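You operate a simulated robot arm through the tools that you are given. There is no shell and no other tool.

You run a simulated robot arm. Do the job below in one go: nothing can be reset, and whatever is moved stays where it is left.

TASK
Set lamp three with DARK on: dim and the job card's fader full up, then DARK off.
Fine: DARK on before a fader moves; the other faders stay.

The check looks at the end state, three seconds after you hand in, the way a careful person would. Anything else that was tipped, shoved, dropped, spilled or broken makes it a failure.

THE ROBOT
A 6-joint arm with a two-finger gripper, fixed in place. Base frame: the origin is at the foot of the arm, x ahead of it, y to its left, z up. Lengths are in m, angles in rad, forces in N, time in s.
With the tool pointing down near the work surface it reaches from about 0.12 to 0.68 m from the base axis. Its first joint turns from -1.152 to 1.152 rad. Payload 2.45 kg.
The tool frame sits at the grasp point between the pads (the TCP): z along the fingers, y along the line on which they close. The tips reach 0.03 m beyond it. The gripper opens to 0.106 m. The gripper's body begins 0.079 m behind the TCP.
Orientation is that of the tool frame in the base frame, as a unit quaternion [x, y, z, w]. With the fingers straight down and closing along the base's y, the tool's x points along the base's -x, its y along +y and its z along -z.

THE INTERFACE
- The arm moves only by the tool apply_moves. Its arguments are lists of equal length, an entry for each row: "delta_rot": the turn, a rotation vector about the tool's x, y, z in rad, a list of three; "travel": the shift along the tool's x, y, z in m, a list of three; "fingers": the gripper command, from -1 (shut) to 1 (fully open), values between in proportion. In form: {"delta_rot": [[wx, wy, wz], ...], "travel": [[tx, ty, tz], ...], "fingers": [fingers, ...]}. A call has 1 to 20 rows; each row is the pose to reach, as a shift and turn from the pose commanded when the call began, along the tool's axes at that moment. Each row takes 0.2 s and may step no farther than 0.05 m and 0.15 rad from the row before; otherwise, or with a gripper value out of range, the whole call is refused. Where a pose cannot be reached the arm comes as near as it can. A force on the tool above 40 N (or 10 N above the force at the start of the call, whichever is more), or a blocked arm, ends the call early, and 0.2 s more pass. The fingers move at their own pace (about 0.153 m/s each) and stop on an object; they squeeze with about 41 N. The grip force told is the motor's: it shows also when the fingers shut on nothing. Time passes only in rows, and 0.2 s behind the last, so rows that repeat a pose let the fingers close. The reply holds the time, the measured pose of the TCP, the force on the tool along the base axes, the opening and the grip force, in the units named above and with some noise, with the torque about the TCP (base axes, N m) and any sound that the robot's microphone picked up.
- Cameras (640 x 400 px; columns grow to the right, rows downward): "scene" is fixed at [0.0501, 0.4155, 1.4095]; the picture's right is [-0.73, -0.68, 0.00], its down [-0.44, 0.47, -0.77] and it looks along [0.52, -0.56, -0.64] (base axes); focal length 363 px, centre (320, 200). "wrist" rides on the gripper at [0.076, -0.002, -0.106] in the tool frame; the picture's right is [0.02, 1.00, 0.00], its down [-0.78, 0.02, -0.62] and it looks along [-0.62, 0.01, 0.78] (tool axes); focal length 247 px, centre (320, 200).
- get_image(camera): a new picture of that camera. It takes no simulated time.
- pixel_to_xyz(camera, pixels): there is no depth. For up to 12 entries [column, row, z] of the newest picture of that camera ("zoom" is the newest enlarged one), the place [x, y] in the base frame at which the ray of that pixel passes the height z, good to about 0.002 m, but the place of the scene camera against the robot may be out by one fixed shift of up to 0.018 m in any direction. It takes no simulated time.
- inspect(camera, box): a new picture of the part [left, top, right, bottom] of that camera's present view, enlarged. It takes no simulated time.
- job_done(): hands the job in; it is judged then, once.

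Leave the gripper open and the arm clear of the work at the hand-in unless told otherwise.

The tools are called after "Request:" as name(argument=value, ...) on one line, values as JSON. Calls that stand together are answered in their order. apply_moves: Moves the arm, as the interface text tells. Its arguments: {"type":"object","properties":{"delta_rot":{"type":"array","items":{"type":"array","items":{"type":"number"}}},"travel":{"type":"array","items":{"type":"array","items":{"type":"number"}}},"fingers":{"type":"array","items":{"type":"number"}}},"required":["delta_rot","travel","fingers"]} The other tools are called the same way: get_image (camera) takes a picture; pixel_to_xyz (camera, pixels) gives the place at which the rays of pixels pass given heights; inspect (camera, box) takes an enlarged picture of a part of a camera's view; job_done () hands the job in.

At the start:

```text
clock: 0.0
tool_pos: [0.2823, -0.1147, 1.0744]
ee_rot: [0.001, 1.0, 0.001, 0.0]
ft_force: [-0.3, -0.3, 0.1]
wrist_torque: [0.0, -0.02, -0.01]
finger_gap: 0.1059
grasp_force: 0.1
```

scene: 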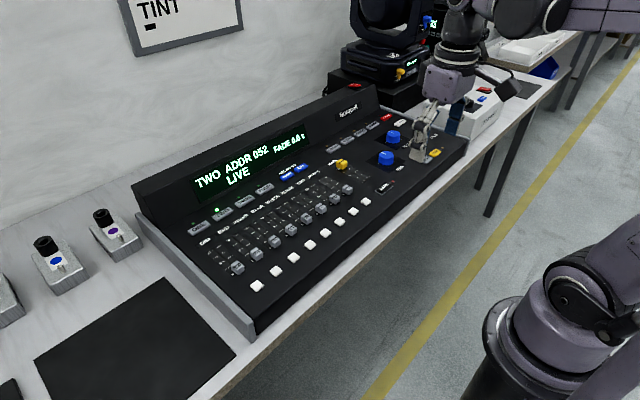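
wrist: 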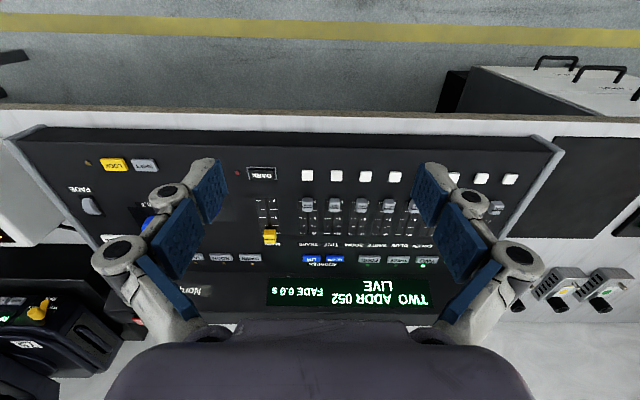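

I see a lighting console. Its display reads "TWO ADDR 052 LIVE FADE 0.0 s", and there is a card on the wall starting with "TINT". Next I will zoom in on the parts of the scene to read the labels.

Request:
inspect(camera="scene", box=[180, 160, 400, 300])

Request:
inspect(camera="scene", box=[310, 80, 480, 200])

Request:
inspect(camera="scene", box=[100, 0, 260, 60])

Request:
inspect(camera="wrist", box=[220, 140, 540, 320])

Request:
inspect(camera="wrist", box=[0, 120, 300, 320])

Request:
inspect(camera="scene", box=[0, 190, 240, 400])

Request:
inspect(camera="scene", box=[340, 0, 640, 160])

```text
2.86 times, centred on (290, 230) of scene
```

zoom: 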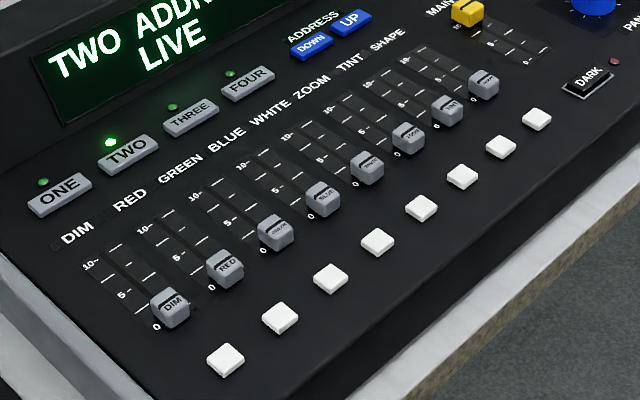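

```text
3.33 times, centred on (395, 140) of scene
```

zoom: 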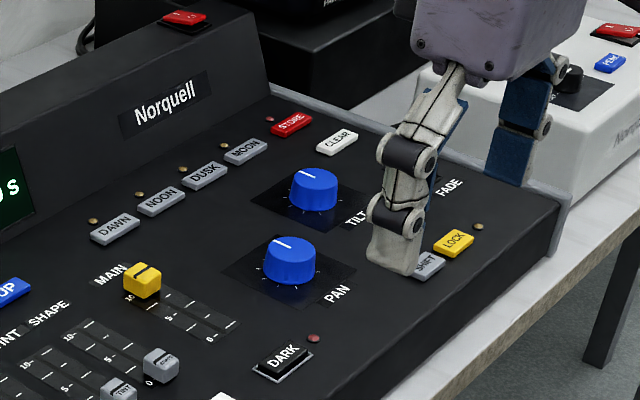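

```text
4.00 times, centred on (180, 30) of scene
```

zoom: 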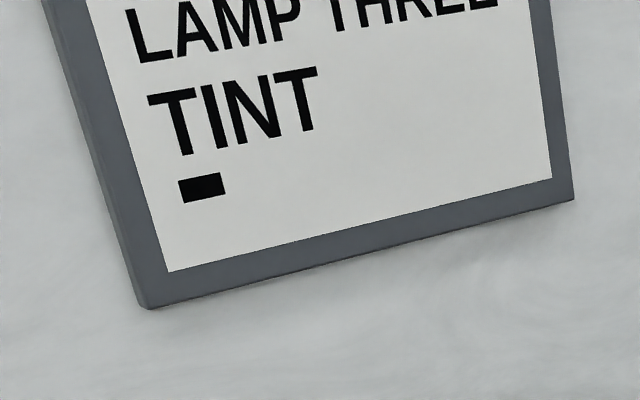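

```text
2.00 times, centred on (380, 230) of wrist
```

zoom: 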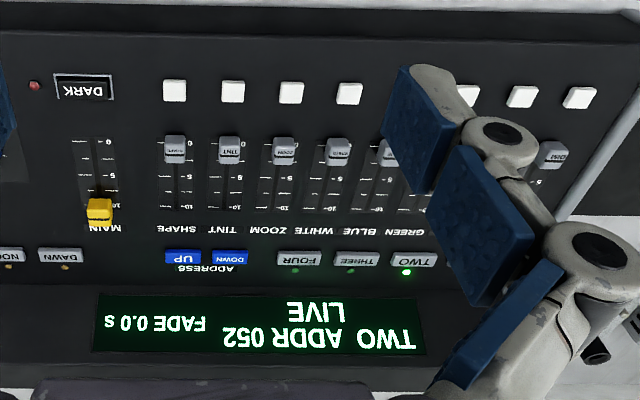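

```text
2.00 times, centred on (150, 220) of wrist
```

zoom: 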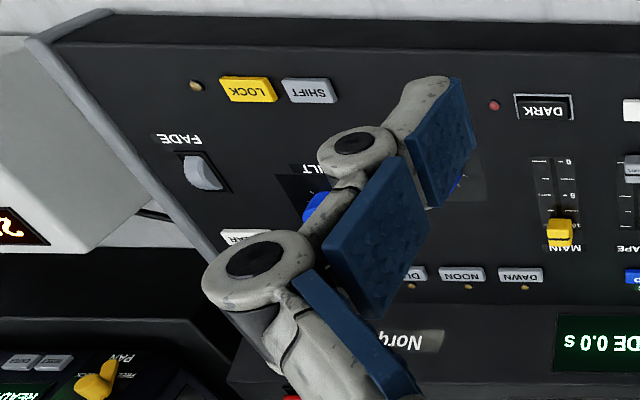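

```text
1.90 times, centred on (120, 295) of scene
```

zoom: 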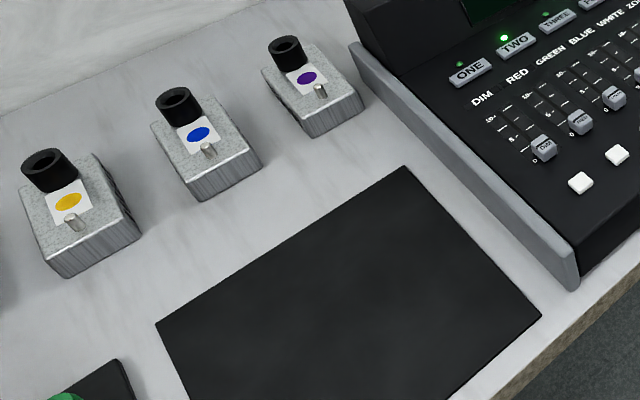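

```text
2.13 times, centred on (490, 80) of scene
```

zoom: 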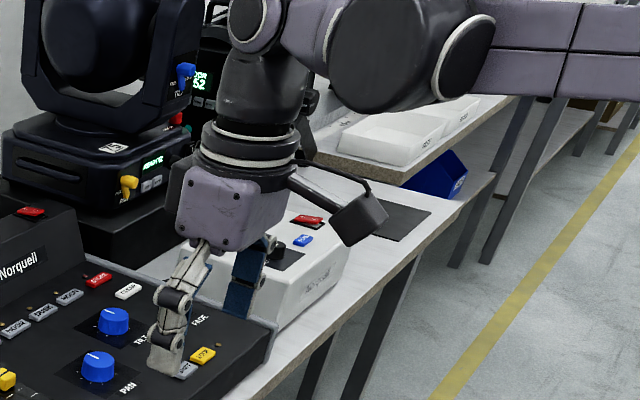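

The card reads "LAMP THREE / TINT / black bar", with its top cut off. The console currently shows lamp TWO selected. The DARK button is at scene (384.5, 187.4) and wrist (261.5, 173.5). I'll take pixel rays at several heights from both cameras to triangulate how high the panel is.

Request:
pixel_to_xyz(camera="scene", pixels=[[384.5, 187.4, 0.0], [384.5, 187.4, 0.4], [384.5, 187.4, 0.8], [258, 286, 0.0], [258, 286, 0.4], [258, 286, 0.8]])

Request:
pixel_to_xyz(camera="wrist", pixels=[[261.5, 173.5, 0.0], [261.5, 173.5, 0.4], [261.5, 173.5, 0.8], [510, 180, 0.0], [510, 180, 0.4], [510, 180, 0.8]])

```text
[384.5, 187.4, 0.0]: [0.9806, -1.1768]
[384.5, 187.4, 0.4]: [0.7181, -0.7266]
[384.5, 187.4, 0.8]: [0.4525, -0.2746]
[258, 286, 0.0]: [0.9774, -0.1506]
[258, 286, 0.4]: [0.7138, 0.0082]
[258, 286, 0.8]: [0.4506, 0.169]
```

```text
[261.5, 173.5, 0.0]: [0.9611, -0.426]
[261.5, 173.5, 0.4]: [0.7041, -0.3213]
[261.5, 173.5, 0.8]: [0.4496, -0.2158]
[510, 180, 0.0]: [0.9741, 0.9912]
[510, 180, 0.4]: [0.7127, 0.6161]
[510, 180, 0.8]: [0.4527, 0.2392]
```

By triangulation the panel is at about z≈0.86, with DARK near (0.41, -0.20). Before touching anything I want the whole job card. I'll raise the arm a little and tilt the tool upward so the wrist camera faces the wall.

Request:
apply_moves(delta_rot=[[0, -0.15, 0], [0, -0.3, 0], [0, -0.45, 0], [0, -0.6, 0], [0, -0.75, 0], [0, -0.9, 0], [0, -1.0, 0]], travel=[[0, 0, -0.02], [0, 0, -0.04], [0, 0, -0.06], [0, 0, -0.08], [0, 0, -0.1], [0, 0, -0.1], [0, 0, -0.1]], fingers=[1, 1, 1, 1, 1, 1, 1])

Request:
get_image(camera="wrist")

Request:
get_image(camera="scene")

```text
clock: 1.6
tool_pos: [0.2834, -0.1154, 1.1734]
ee_rot: [0.0, 0.876, 0.0, 0.482]
ft_force: [0.6, 0.4, -0.8]
wrist_torque: [0.02, 0.01, -0.01]
finger_gap: 0.1061
grasp_force: 0.0
```

```text
taken
```

wrist: 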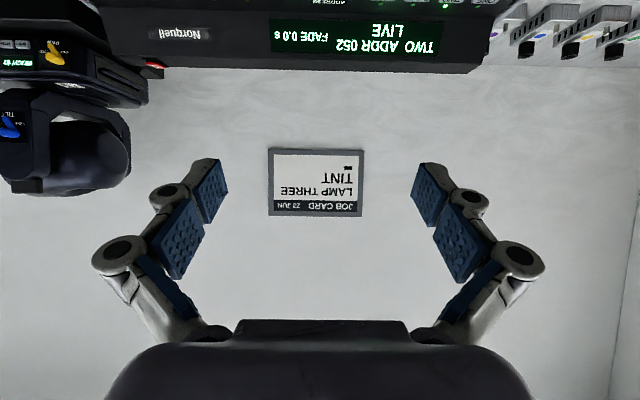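

```text
taken
```

scene: 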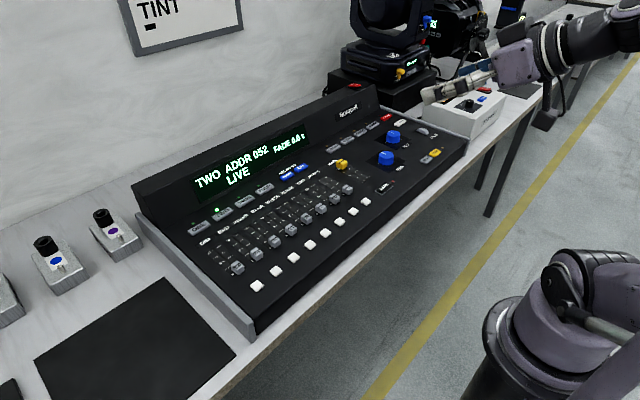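

The card, seen upside down at wrist (316, 182), has "JOB CARD 23 JUN" on top, then LAMP THREE and TINT. I'll zoom in on the card and on the unobstructed console.

Request:
inspect(camera="wrist", box=[260, 140, 372, 222])

Request:
inspect(camera="wrist", box=[0, 0, 180, 200])

Request:
inspect(camera="scene", box=[330, 90, 470, 210])

Request:
inspect(camera="scene", box=[180, 180, 300, 300])

Request:
inspect(camera="scene", box=[260, 140, 400, 260])

```text
4.88 times, centred on (316, 181) of wrist
```

zoom: 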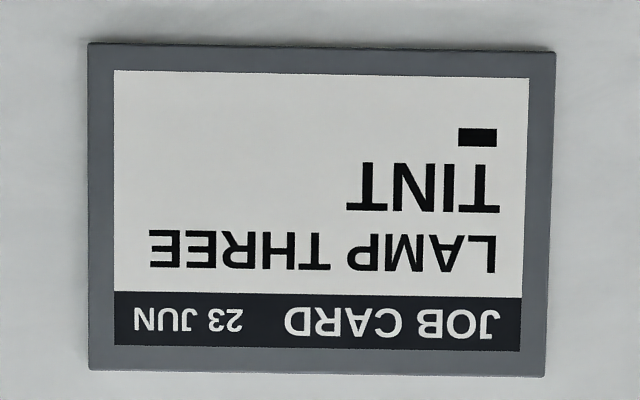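

```text
2.00 times, centred on (90, 100) of wrist
```

zoom: 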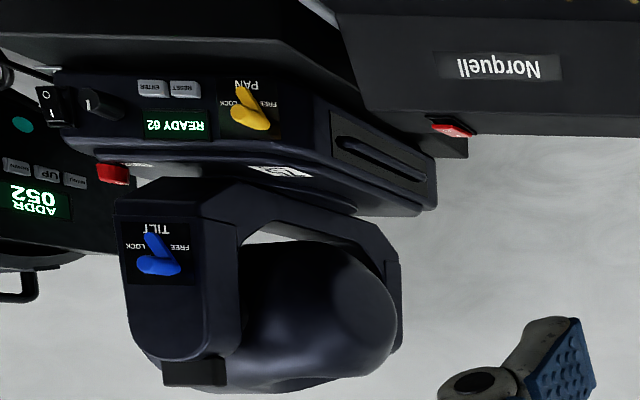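

```text
3.33 times, centred on (400, 150) of scene
```

zoom: 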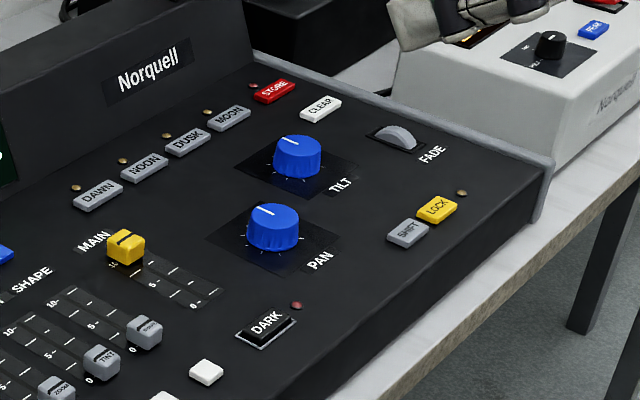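

```text
3.33 times, centred on (240, 240) of scene
```

zoom: 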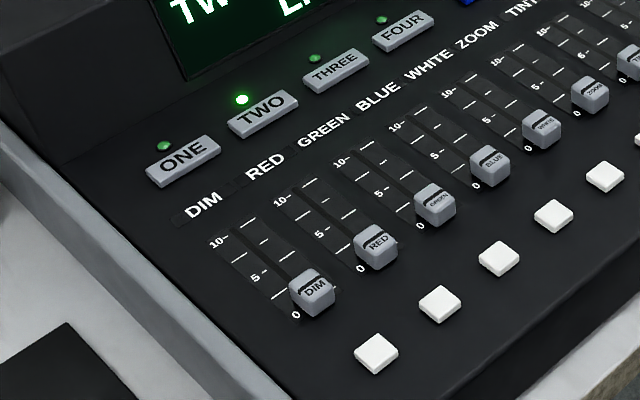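

```text
3.33 times, centred on (330, 200) of scene
```

zoom: 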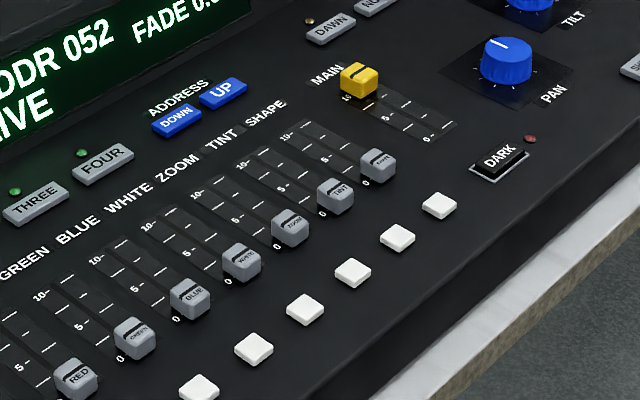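

The full card reads JOB CARD 23 JUN, LAMP THREE, TINT, so the two faders to raise are DIM and TINT. The console has TWO lit, so I'll select THREE first, then switch DARK on, then move the faders, then switch DARK off. Now I'll tilt the tool back down and centre it above the console to measure positions.

Request:
apply_moves(delta_rot=[[0, 0.15, 0], [0, 0.3, 0], [0, 0.45, 0], [0, 0.6, 0], [0, 0.75, 0], [0, 0.9, 0], [0, 1.0, 0], [0, 1.0, 0]], travel=[[0.007, 0.013, 0.007], [0.015, 0.027, 0.014], [0.022, 0.04, 0.022], [0.03, 0.054, 0.03], [0.037, 0.068, 0.037], [0.045, 0.08, 0.045], [0.052, 0.095, 0.054], [0.052, 0.095, 0.054]], fingers=[1, 1, 1, 1, 1, 1, 1, 1])

Request:
get_image(camera="wrist")

```text
clock: 3.4
tool_pos: [0.2993, -0.0195, 1.1003]
ee_rot: [0.0, 1.0, 0.001, -0.001]
ft_force: [0.1, 0.6, 1.0]
wrist_torque: [0.02, 0.02, 0.03]
finger_gap: 0.1062
grasp_force: 0.2
```

```text
taken
```

wrist: 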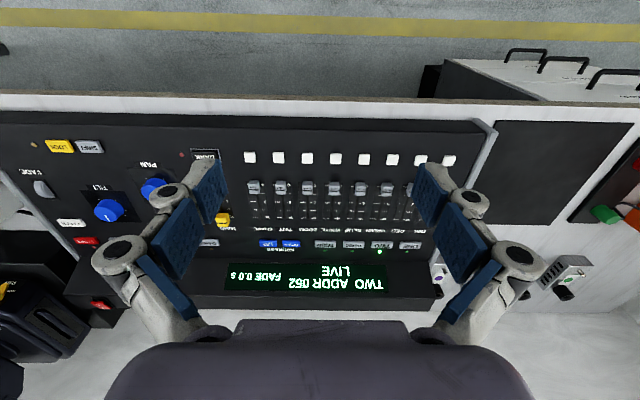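

The faders and buttons are visible between the fingers. I'll zoom in to get exact pixels for this view.

Request:
inspect(camera="wrist", box=[180, 140, 340, 260])

Request:
inspect(camera="wrist", box=[300, 140, 460, 260])

```text
3.33 times, centred on (260, 200) of wrist
```

zoom: 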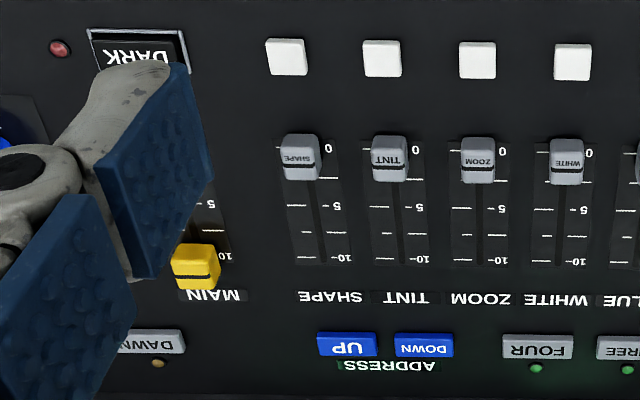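

```text
3.33 times, centred on (380, 200) of wrist
```

zoom: 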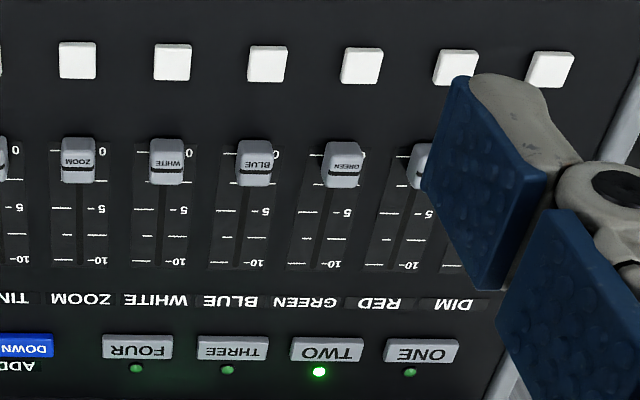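

Now I'll move left and lower with the gripper shut for a second viewpoint, so I can triangulate the heights.

Request:
pixel_to_xyz(camera="wrist", pixels=[[280.7, 187.4, 0.86], [254, 187.4, 0.86], [353.6, 244.1, 0.86], [325.4, 244.1, 0.86], [410.9, 245, 0.86], [335.6, 158.3, 0.86], [250, 157, 0.86], [219, 220, 0.86], [280.7, 187.4, 0.9], [353.6, 244.1, 0.9]])

Request:
apply_moves(delta_rot=[[0, 0, 0], [0, 0, 0], [0, 0, 0], [0, 0, 0], [0, 0, 0]], travel=[[0, 0.04, 0.02], [0, 0.08, 0.04], [0, 0.12, 0.06], [0, 0.16, 0.08], [0, 0.16, 0.08]], fingers=[-1, -1, -1, -1, -1])

Request:
get_image(camera="wrist")

```text
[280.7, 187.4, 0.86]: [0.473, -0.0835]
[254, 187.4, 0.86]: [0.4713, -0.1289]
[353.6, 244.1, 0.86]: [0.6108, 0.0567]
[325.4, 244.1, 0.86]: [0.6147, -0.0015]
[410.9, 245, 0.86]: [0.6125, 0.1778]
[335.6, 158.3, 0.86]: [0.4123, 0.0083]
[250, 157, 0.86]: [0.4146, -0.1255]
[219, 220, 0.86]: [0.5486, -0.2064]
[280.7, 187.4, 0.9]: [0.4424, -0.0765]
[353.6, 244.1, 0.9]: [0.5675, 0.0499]
```

```text
clock: 4.6
tool_pos: [0.2995, 0.14, 1.0201]
ee_rot: [0.0, 1.0, 0.001, 0.001]
ft_force: [0.6, 0.4, 0.4]
wrist_torque: [-0.03, 0.02, 0.02]
finger_gap: 0.0
grasp_force: 28.9
```

```text
taken
```

wrist: 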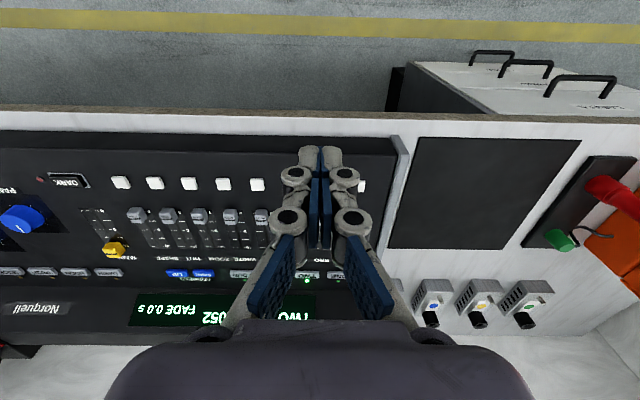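

With the gripper shut, I have a second view from the left. I'll zoom in for matching pixels.

Request:
inspect(camera="wrist", box=[100, 160, 280, 300])

Request:
inspect(camera="wrist", box=[0, 160, 150, 300])

```text
2.86 times, centred on (190, 230) of wrist
```

zoom: 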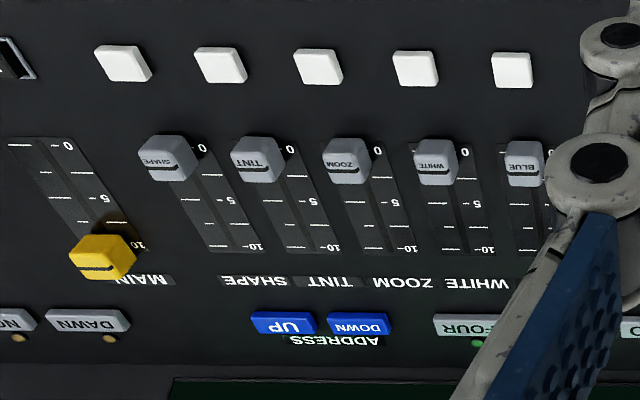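

```text
2.86 times, centred on (75, 230) of wrist
```

zoom: 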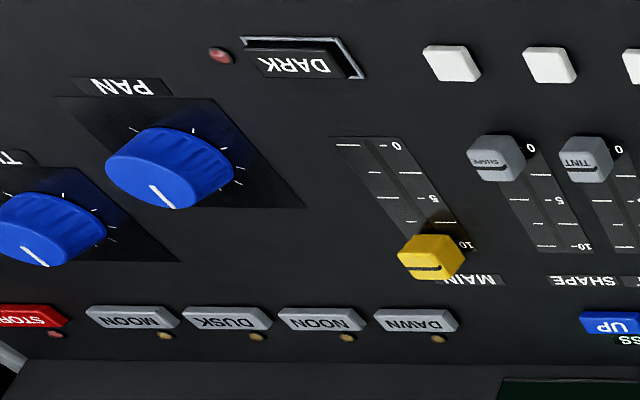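

Next I query the same features in this view: the SHAPE and WHITE keys, the TINT label, the TINT "10" mark, the FOUR LED, DARK and the caps.

Request:
pixel_to_xyz(camera="wrist", pixels=[[120.7, 182.4, 0.86], [223.3, 183.8, 0.86], [193.5, 258.4, 0.86], [245.3, 280.05, 0.86], [198.75, 246.5, 0.86], [120.7, 182.4, 0.9], [223.3, 183.8, 0.9], [193.5, 258.4, 0.9], [245.3, 280.05, 0.9], [198.75, 246.5, 0.9], [67, 181.5, 0.86], [67, 181.5, 0.9]])

```text
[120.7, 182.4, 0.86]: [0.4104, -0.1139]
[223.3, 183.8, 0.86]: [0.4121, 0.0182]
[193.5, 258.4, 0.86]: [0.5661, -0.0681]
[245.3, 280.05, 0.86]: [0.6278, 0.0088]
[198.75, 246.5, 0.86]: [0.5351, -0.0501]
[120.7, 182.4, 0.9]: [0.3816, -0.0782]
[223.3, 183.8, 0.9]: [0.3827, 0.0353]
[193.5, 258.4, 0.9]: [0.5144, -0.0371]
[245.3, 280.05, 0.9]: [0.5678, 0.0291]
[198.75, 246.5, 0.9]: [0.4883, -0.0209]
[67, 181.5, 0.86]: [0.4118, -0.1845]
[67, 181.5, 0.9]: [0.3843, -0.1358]
```

The triangulation shows a flat panel at z≈0.835. The keys sit at about x 0.425, the lamp buttons at x≈0.633, and the fader slots run from about x 0.48 to 0.565. I'll open the gripper and go closer over DARK, near (0.425, -0.207), to see how it is built.

Request:
apply_moves(delta_rot=[[0, 0, 0], [0, 0, 0], [0, 0, 0], [0, 0, 0], [0, 0, 0], [0, 0, 0], [0, 0, 0], [0, 0, 0], [0, 0, 0]], travel=[[0, -0.045, 0.01], [0, -0.09, 0.02], [0, -0.135, 0.03], [0, -0.18, 0.04], [0, -0.225, 0.05], [0, -0.27, 0.06], [0, -0.315, 0.07], [0, -0.345, 0.07], [0, -0.345, 0.07]], fingers=[1, 1, 1, 1, 1, 1, 1, 1, 1])

Request:
get_image(camera="wrist")

Request:
inspect(camera="wrist", box=[240, 150, 400, 270])

```text
clock: 6.6
tool_pos: [0.2996, -0.2048, 0.9517]
ee_rot: [0.0, 1.0, 0.0, 0.0]
ft_force: [0.0, 0.1, 0.5]
wrist_torque: [0.0, -0.01, 0.02]
finger_gap: 0.1061
grasp_force: 0.1
```

```text
taken
```

wrist: 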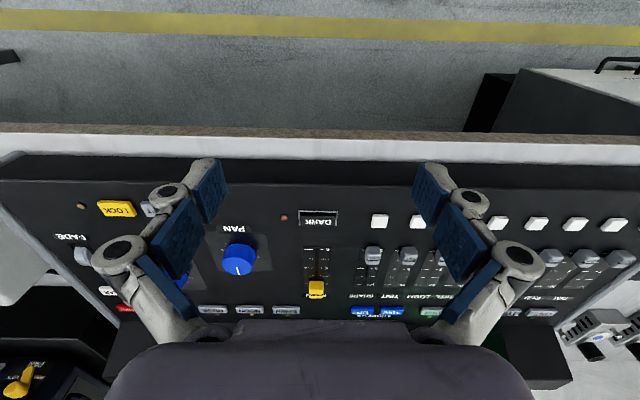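

```text
3.33 times, centred on (320, 210) of wrist
```

zoom: 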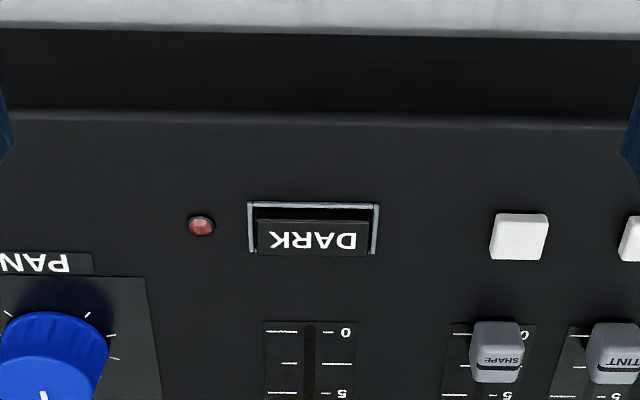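

DARK is a raised key in a thin bezel at zoom (313, 238). Its LED, to the left in the picture at (201, 225), is unlit. I'll query where the key, the caps and the keys are.

Request:
pixel_to_xyz(camera="zoom", pixels=[[313, 238, 0.845], [313, 212, 0.835], [258, 250, 0.835], [378, 250, 0.835], [519, 236, 0.84], [499, 334, 0.855], [313, 238, 0.84]])

Request:
inspect(camera="wrist", box=[340, 200, 420, 260])

```text
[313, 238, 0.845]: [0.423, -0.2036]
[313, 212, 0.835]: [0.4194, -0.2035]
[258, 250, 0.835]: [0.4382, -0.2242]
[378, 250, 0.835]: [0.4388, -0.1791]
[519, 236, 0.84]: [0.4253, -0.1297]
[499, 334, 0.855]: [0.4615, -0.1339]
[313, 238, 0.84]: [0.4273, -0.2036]
```

```text
6.67 times, centred on (380, 230) of wrist
```

zoom: 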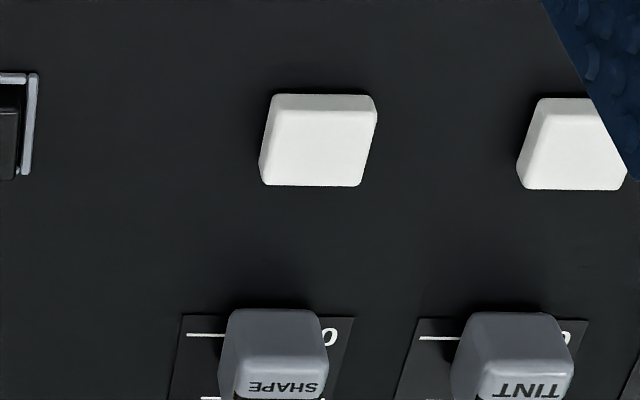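

DARK is at (0.425, -0.2036). I'll shut the fingers, move over it and go down to leave the tips about 2 cm above the key.

Request:
apply_moves(delta_rot=[[0, 0, 0], [0, 0, 0], [0, 0, 0], [0, 0, 0], [0, 0, 0], [0, 0, 0]], travel=[[-0.04, 0.001, 0], [-0.08, 0.001, 0], [-0.1254, 0.0012, 0.0], [-0.1254, 0.0012, 0.03], [-0.1254, 0.0012, 0.055], [-0.1254, 0.0012, 0.055]], fingers=[-1, -1, -1, -1, -1, -1])

Request:
get_image(camera="wrist")

Request:
inspect(camera="scene", box=[330, 130, 450, 220])

```text
clock: 8.0
tool_pos: [0.4264, -0.2028, 0.8947]
ee_rot: [0.0, 1.0, 0.0, 0.0]
ft_force: [0.6, -0.3, 0.6]
wrist_torque: [-0.02, -0.01, -0.01]
finger_gap: 0.0
grasp_force: 28.7
```

```text
taken
```

wrist: 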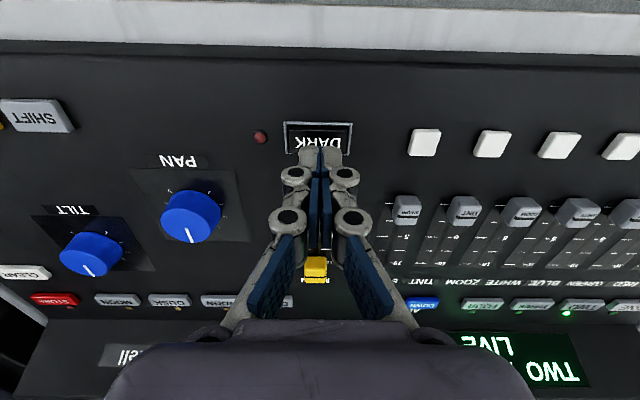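

```text
4.44 times, centred on (390, 175) of scene
```

zoom: 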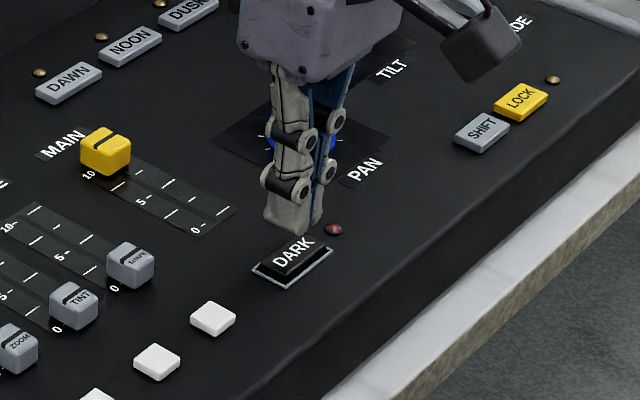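

The tips sit right over DARK. I'll go down slowly in small steps and watch the force.

Request:
apply_moves(delta_rot=[[0, 0, 0], [0, 0, 0], [0, 0, 0], [0, 0, 0], [0, 0, 0]], travel=[[0, 0, 0.005], [0, 0, 0.01], [0, 0, 0.014], [0, 0, 0.016], [0, 0, 0.018]], fingers=[-1, -1, -1, -1, -1])

Request:
inspect(camera="scene", box=[345, 140, 425, 200])

```text
clock: 9.2
tool_pos: [0.4259, -0.2029, 0.8773]
ee_rot: [0.0, 1.0, 0.001, 0.0]
ft_force: [-0.8, 0.2, 0.0]
wrist_torque: [0.0, -0.03, -0.01]
finger_gap: 0.0
grasp_force: 28.4
```

```text
6.67 times, centred on (385, 170) of scene
```

zoom: 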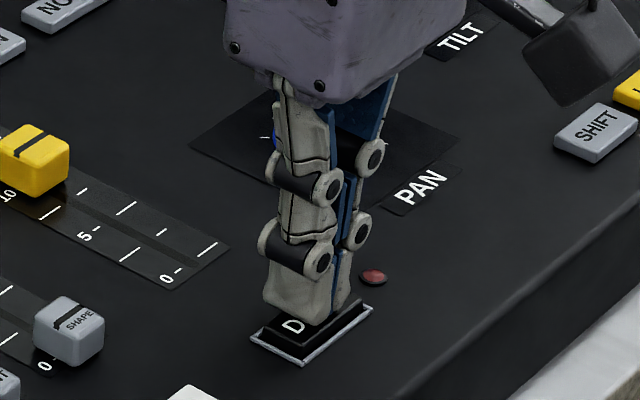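

The tips are just above DARK with no contact yet. I'll continue down in 1.5 mm steps.

Request:
apply_moves(delta_rot=[[0, 0, 0], [0, 0, 0], [0, 0, 0]], travel=[[0, 0, 0.0015], [0, 0, 0.003], [0, 0, 0.0045]], fingers=[-1, -1, -1])

Request:
inspect(camera="scene", box=[345, 140, 425, 200])

```text
clock: 10.0
tool_pos: [0.4253, -0.2043, 0.872]
ee_rot: [0.0, 1.0, 0.0, 0.001]
ft_force: [0.6, 0.2, 1.4]
wrist_torque: [0.0, -0.02, 0.0]
finger_gap: 0.0062
grasp_force: 28.4
heard: click
```

```text
6.67 times, centred on (385, 170) of scene
```

zoom: 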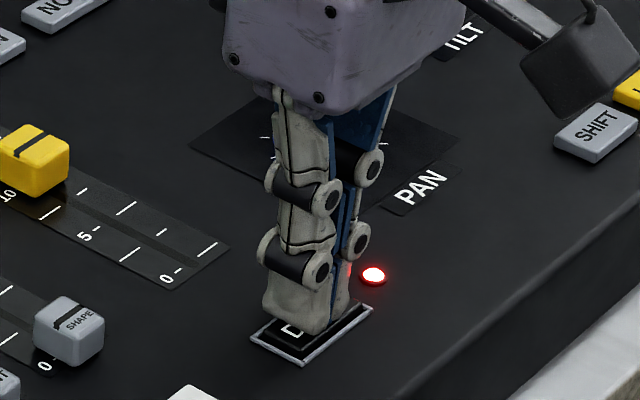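

There was a click and the DARK LED now glows red. I'll lift straight up and check that it stays on.

Request:
apply_moves(delta_rot=[[0, 0, 0], [0, 0, 0], [0, 0, 0], [0, 0, 0]], travel=[[0, 0, -0.01], [0, 0, -0.03], [0, 0, -0.06], [0, 0, -0.08]], fingers=[-1, -1, -1, -1])

Request:
get_image(camera="wrist")

Request:
get_image(camera="scene")

```text
clock: 11.0
tool_pos: [0.4262, -0.2039, 0.9531]
ee_rot: [0.001, 1.0, 0.0, 0.001]
ft_force: [0.5, -0.2, -0.3]
wrist_torque: [0.02, -0.04, 0.0]
finger_gap: 0.0
grasp_force: 28.7
```

```text
taken
```

wrist: 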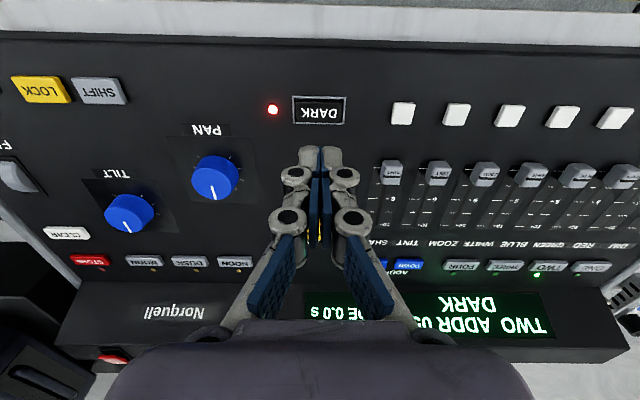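

```text
taken
```

scene: 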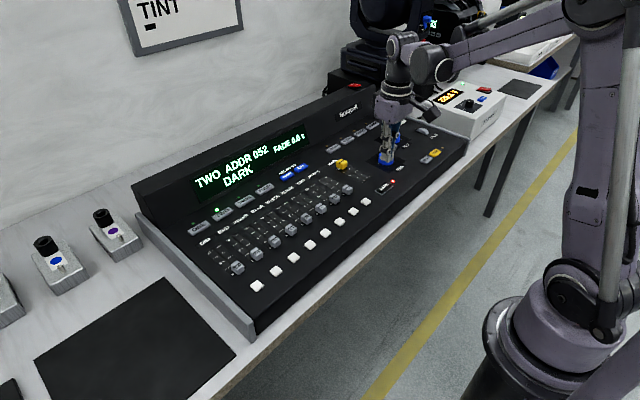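

DARK is on: the display says DARK and the LED is lit. Next I'll locate button THREE, near wrist (506, 267), along with the faders.

Request:
inspect(camera="wrist", box=[420, 140, 640, 300])

Request:
inspect(camera="wrist", box=[350, 140, 480, 290])

```text
2.50 times, centred on (530, 220) of wrist
```

zoom: 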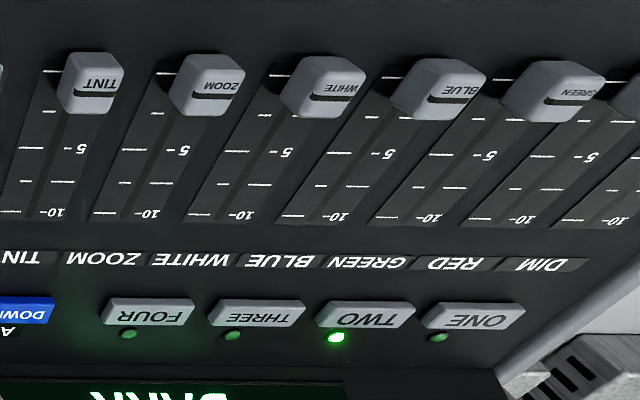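

```text
2.67 times, centred on (415, 215) of wrist
```

zoom: 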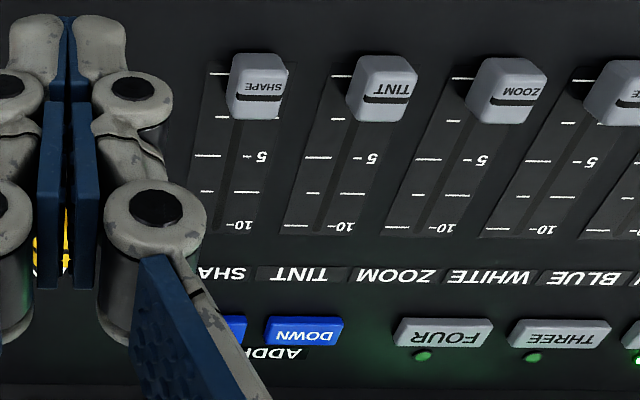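

Querying the positions of THREE (505, 265) and the TINT slot ends from this view.

Request:
pixel_to_xyz(camera="wrist", pixels=[[505.2, 264.8, 0.84], [505.2, 264.8, 0.845], [415.75, 224, 0.835], [433, 168.5, 0.835], [438, 165, 0.855], [371, 167.5, 0.835], [320, 110, 0.84], [540, 245.6, 0.835]])

```text
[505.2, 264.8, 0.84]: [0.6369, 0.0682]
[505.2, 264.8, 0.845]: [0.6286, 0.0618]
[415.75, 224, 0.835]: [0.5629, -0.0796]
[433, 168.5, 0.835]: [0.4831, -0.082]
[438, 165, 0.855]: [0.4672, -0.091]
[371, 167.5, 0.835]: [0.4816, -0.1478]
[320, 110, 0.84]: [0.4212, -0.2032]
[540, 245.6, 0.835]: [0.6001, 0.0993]
```

THREE is at about (0.630, 0.061), with its top near z 0.844. I'll move above it, staying high, and then check clearance from the display hood.

Request:
apply_moves(delta_rot=[[0, 0, 0], [0, 0, 0], [0, 0, 0], [0, 0, 0], [0, 0, 0], [0, 0, 0], [0, 0, 0], [0, 0, 0], [0, 0, 0]], travel=[[-0.025, 0.033, -0.01], [-0.05, 0.066, -0.02], [-0.075, 0.1, -0.03], [-0.1, 0.133, -0.03], [-0.125, 0.166, -0.03], [-0.15, 0.2, -0.03], [-0.175, 0.235, -0.03], [-0.204, 0.265, -0.03], [-0.204, 0.265, -0.03]], fingers=[-1, -1, -1, -1, -1, -1, -1, -1, -1])

Request:
get_image(camera="wrist")

Request:
get_image(camera="scene")

```text
clock: 13.0
tool_pos: [0.6302, 0.0612, 0.983]
ee_rot: [0.0, 1.0, 0.0, 0.001]
ft_force: [0.3, 0.7, -0.1]
wrist_torque: [0.02, 0.01, -0.02]
finger_gap: 0.0
grasp_force: 28.7
```

```text
taken
```

wrist: 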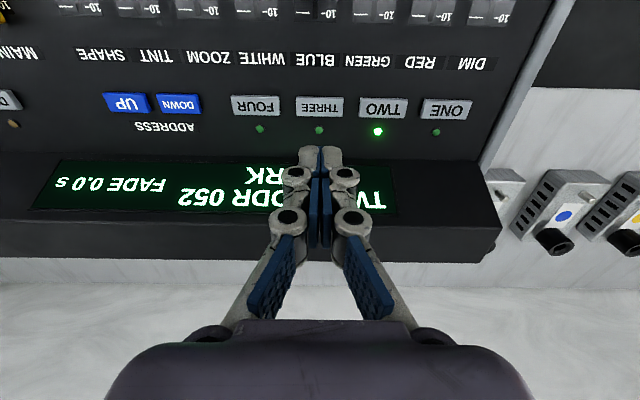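

```text
taken
```

scene: 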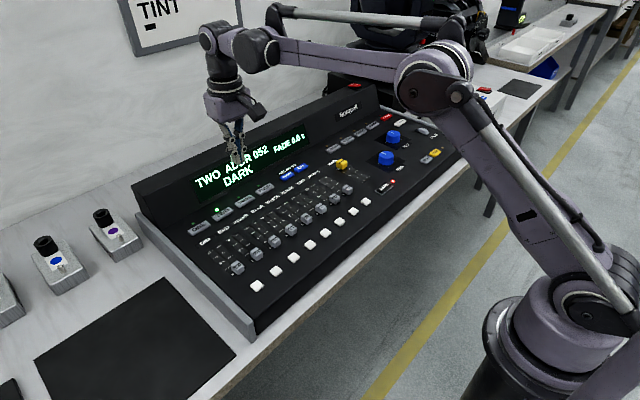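

THREE is clearly visible at wrist (320, 107). I'll query that, plus the hood edges, to check clearance.

Request:
pixel_to_xyz(camera="wrist", pixels=[[320, 107, 0.842], [320, 107, 0.845], [382, 108, 0.845], [320, 155, 0.835], [430, 222, 0.9], [430, 222, 0.95], [498, 222, 0.9], [498, 222, 0.95], [490, 258, 0.9], [490, 258, 0.95]])

Request:
inspect(camera="scene", box=[120, 80, 300, 220])

```text
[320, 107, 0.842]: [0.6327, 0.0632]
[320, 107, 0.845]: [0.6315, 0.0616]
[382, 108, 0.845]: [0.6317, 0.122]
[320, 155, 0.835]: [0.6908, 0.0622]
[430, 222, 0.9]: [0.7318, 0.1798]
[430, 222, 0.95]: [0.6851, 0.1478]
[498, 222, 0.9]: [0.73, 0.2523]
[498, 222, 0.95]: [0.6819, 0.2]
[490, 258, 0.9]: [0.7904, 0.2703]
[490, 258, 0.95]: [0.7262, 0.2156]
```

```text
2.86 times, centred on (210, 150) of scene
```

zoom: 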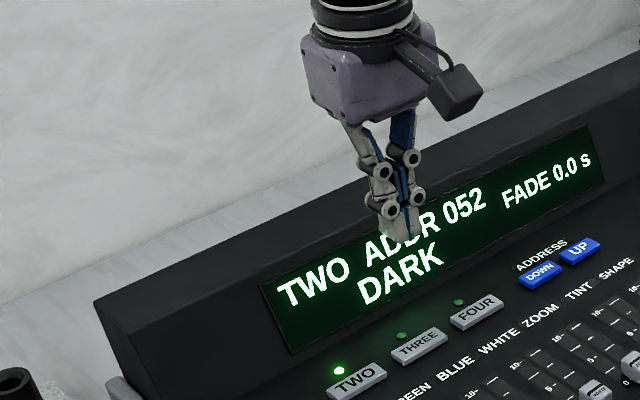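

There is enough clearance, because the hood starts at x≈0.69. I'll descend over THREE.

Request:
apply_moves(delta_rot=[[0, 0, 0], [0, 0, 0], [0, 0, 0], [0, 0, 0], [0, 0, 0], [0, 0, 0]], travel=[[-0.001, 0.001, 0.03], [-0.001, 0.001, 0.06], [-0.001, 0.001, 0.085], [-0.001, 0.001, 0.095], [-0.001, 0.001, 0.101], [-0.001, 0.001, 0.104]], fingers=[-1, -1, -1, -1, -1, -1])

Request:
inspect(camera="scene", box=[200, 140, 320, 230])

```text
clock: 14.4
tool_pos: [0.6314, 0.0627, 0.8792]
ee_rot: [0.001, 1.0, 0.0, 0.001]
ft_force: [0.4, 0.4, -0.2]
wrist_torque: [0.0, -0.01, -0.02]
finger_gap: 0.0002
grasp_force: 28.2
```

```text
4.44 times, centred on (260, 185) of scene
```

zoom: 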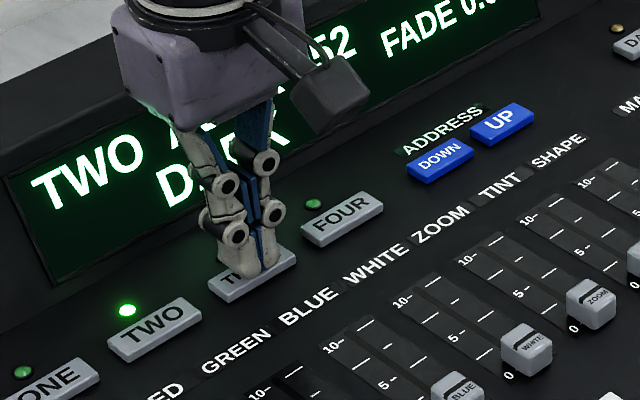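

The tips are right over THREE. I'll press in small steps.

Request:
apply_moves(delta_rot=[[0, 0, 0], [0, 0, 0], [0, 0, 0], [0, 0, 0]], travel=[[0, 0, 0.002], [0, 0, 0.0035], [0, 0, 0.005], [0, 0, 0.0065]], fingers=[-1, -1, -1, -1])

Request:
inspect(camera="scene", box=[180, 130, 330, 240])

```text
clock: 15.4
tool_pos: [0.6317, 0.0624, 0.8726]
ee_rot: [-0.001, 1.0, 0.001, 0.001]
ft_force: [0.6, 0.2, 1.1]
wrist_torque: [-0.02, 0.04, -0.04]
finger_gap: 0.006
grasp_force: 28.4
```

```text
3.64 times, centred on (255, 185) of scene
```

zoom: 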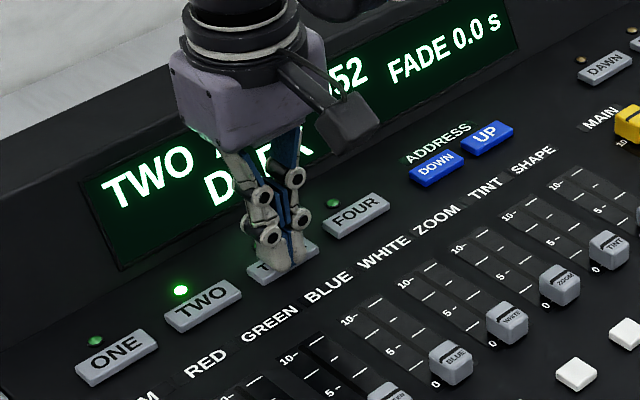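

Contact has begun at about 1 N, with no click yet. I'll press a bit further.

Request:
apply_moves(delta_rot=[[0, 0, 0], [0, 0, 0]], travel=[[0, 0, 0.001], [0, 0, 0.002]], fingers=[-1, -1])

Request:
inspect(camera="scene", box=[180, 130, 330, 240])

```text
clock: 16.0
tool_pos: [0.6296, 0.0627, 0.8716]
ee_rot: [0.0, 1.0, 0.0, 0.002]
ft_force: [-0.7, 1.1, 4.0]
wrist_torque: [-0.01, 0.01, -0.01]
finger_gap: 0.0061
grasp_force: 29.2
heard: click
```

```text
3.64 times, centred on (255, 185) of scene
```

zoom: 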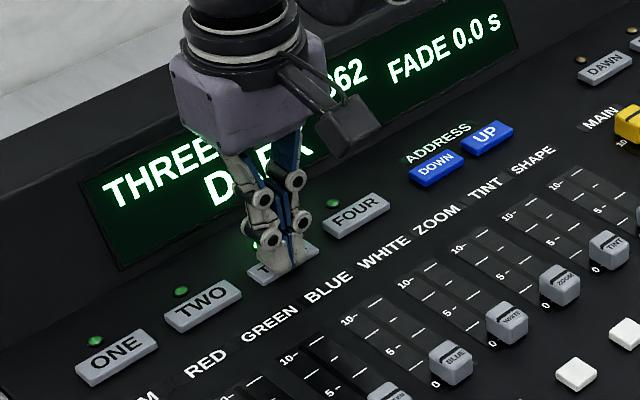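

Click heard. The display now shows THREE ADDR …62, and TWO's LED is off. I'll lift, then move back toward the DIM fader for a close look.

Request:
apply_moves(delta_rot=[[0, 0, 0], [0, 0, 0], [0, 0, 0], [0, 0, 0], [0, 0, 0], [0, 0, 0], [0, 0, 0], [0, 0, 0], [0, 0, 0]], travel=[[0, 0, -0.02], [0, 0, -0.05], [0, 0, -0.09], [0.04, 0.008, -0.09], [0.08, 0.016, -0.09], [0.12, 0.024, -0.09], [0.16, 0.032, -0.09], [0.205, 0.038, -0.09], [0.205, 0.038, -0.09]], fingers=[-1, -1, -1, -1, -1, -1, -1, -1, -1])

Request:
get_image(camera="wrist")

Request:
inspect(camera="wrist", box=[340, 90, 500, 220])

Request:
inspect(camera="wrist", box=[80, 100, 280, 240])

Request:
get_image(camera="scene")

```text
clock: 18.0
tool_pos: [0.4244, 0.1017, 0.9605]
ee_rot: [0.0, 1.0, 0.001, 0.001]
ft_force: [-0.7, -0.4, 1.0]
wrist_torque: [-0.02, -0.02, 0.01]
finger_gap: 0.0
grasp_force: 28.6
```

```text
taken
```

wrist: 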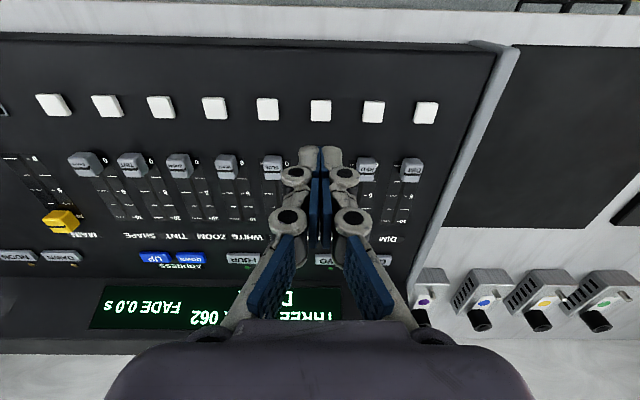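

```text
3.08 times, centred on (420, 155) of wrist
```

zoom: 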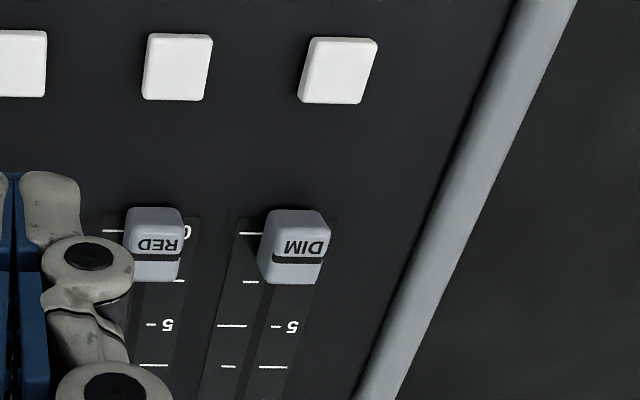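

```text
2.86 times, centred on (180, 170) of wrist
```

zoom: 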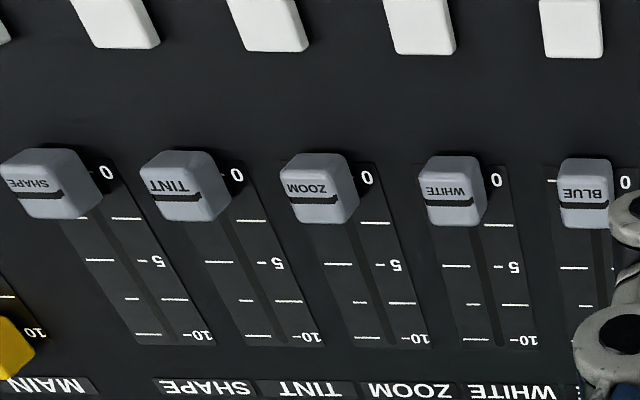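

```text
taken
```

scene: 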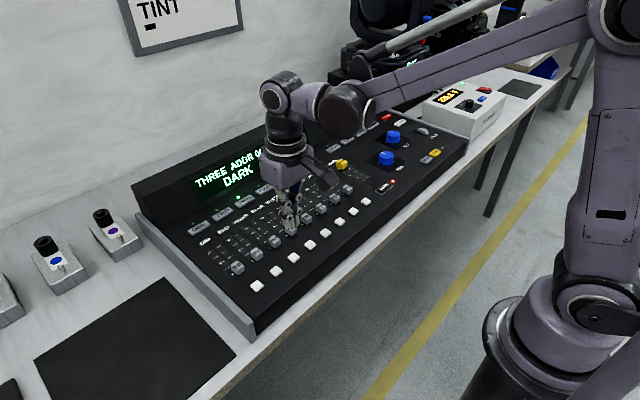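

Both faders are visible: DIM near wrist (412, 173) and TINT near (133, 170). I'll query the coordinates of the slots, cap tops and keys.

Request:
pixel_to_xyz(camera="wrist", pixels=[[412.5, 173.2, 0.855], [412.5, 173.2, 0.86], [411.9, 157.6, 0.837], [401.2, 190.7, 0.835], [426.5, 112.1, 0.842], [373.9, 112.1, 0.842], [154.4, 191.7, 0.835], [168.1, 218, 0.835], [133.4, 170, 0.855], [133.4, 170, 0.86], [150.6, 161.3, 0.835], [320, 109, 0.842]])

```text
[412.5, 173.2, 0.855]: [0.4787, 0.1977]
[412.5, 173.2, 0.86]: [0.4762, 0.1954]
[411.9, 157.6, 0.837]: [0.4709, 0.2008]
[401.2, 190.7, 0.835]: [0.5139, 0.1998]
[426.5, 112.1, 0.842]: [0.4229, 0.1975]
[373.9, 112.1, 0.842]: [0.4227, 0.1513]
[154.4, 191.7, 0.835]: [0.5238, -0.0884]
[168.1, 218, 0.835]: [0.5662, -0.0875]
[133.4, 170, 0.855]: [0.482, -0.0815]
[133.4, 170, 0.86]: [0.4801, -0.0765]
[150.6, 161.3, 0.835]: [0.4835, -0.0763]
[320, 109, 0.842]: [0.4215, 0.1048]
```

DIM's slot is at y≈0.198 and TINT's at y≈-0.084. The cap centres are at x≈0.48 and the full-up mark is at x≈0.565. I'll move behind the DIM cap on the operator side and go down with closed fingertips.

Request:
apply_moves(delta_rot=[[0, 0, 0], [0, 0, 0], [0, 0, 0], [0, 0, 0], [0, 0, 0], [0, 0, 0], [0, 0, 0]], travel=[[-0.01, 0.032, 0], [-0.02, 0.064, 0], [-0.0275, 0.0965, 0], [-0.0275, 0.0965, 0.03], [-0.0275, 0.0965, 0.05], [-0.0275, 0.0965, 0.065], [-0.0275, 0.0965, 0.065]], fingers=[-1, -1, -1, -1, -1, -1, -1])

Request:
get_image(camera="wrist")

Request:
inspect(camera="scene", box=[200, 200, 320, 300])

```text
clock: 19.6
tool_pos: [0.4542, 0.1969, 0.8958]
ee_rot: [0.0, 1.0, 0.001, 0.001]
ft_force: [0.3, 0.0, -0.6]
wrist_torque: [0.01, -0.02, 0.0]
finger_gap: 0.0
grasp_force: 28.5
```

```text
taken
```

wrist: 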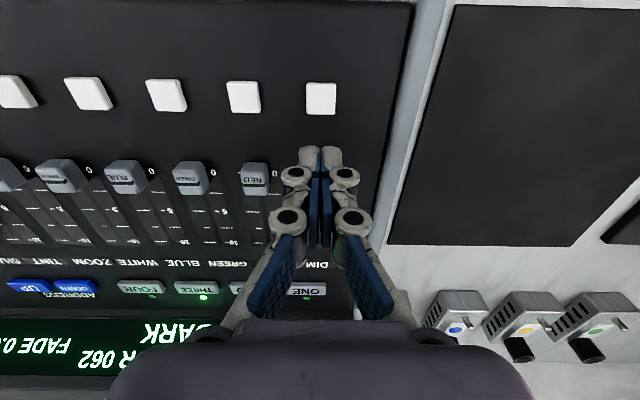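

```text
4.00 times, centred on (260, 250) of scene
```

zoom: 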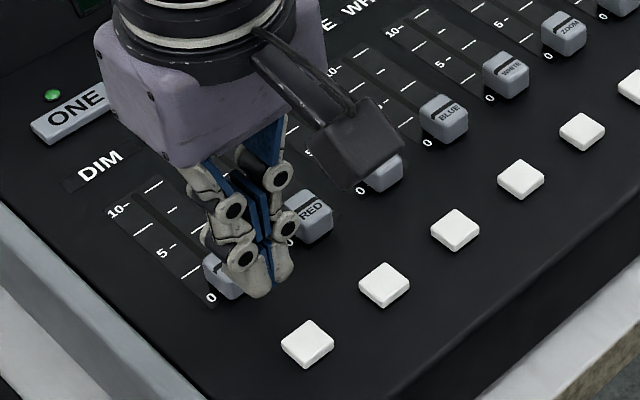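

The key below is centred in the view, so y is right. The tips are behind the DIM cap. I'll descend to fingertip height z≈0.845.

Request:
apply_moves(delta_rot=[[0, 0, 0], [0, 0, 0], [0, 0, 0]], travel=[[0.003, 0.0005, 0.006], [0.003, 0.0005, 0.013], [0.003, 0.0005, 0.02]], fingers=[-1, -1, -1])

Request:
inspect(camera="scene", box=[200, 200, 320, 300])

```text
clock: 20.4
tool_pos: [0.4502, 0.1973, 0.8747]
ee_rot: [0.0, 1.0, 0.001, 0.002]
ft_force: [-0.1, -0.6, 0.2]
wrist_torque: [0.01, 0.03, -0.01]
finger_gap: 0.0002
grasp_force: 28.7
```

```text
4.00 times, centred on (260, 250) of scene
```

zoom: 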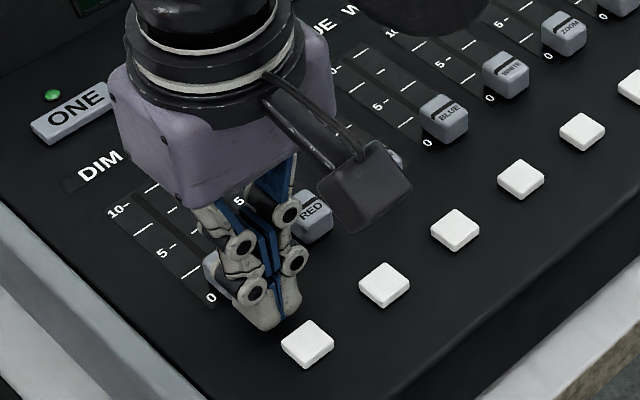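

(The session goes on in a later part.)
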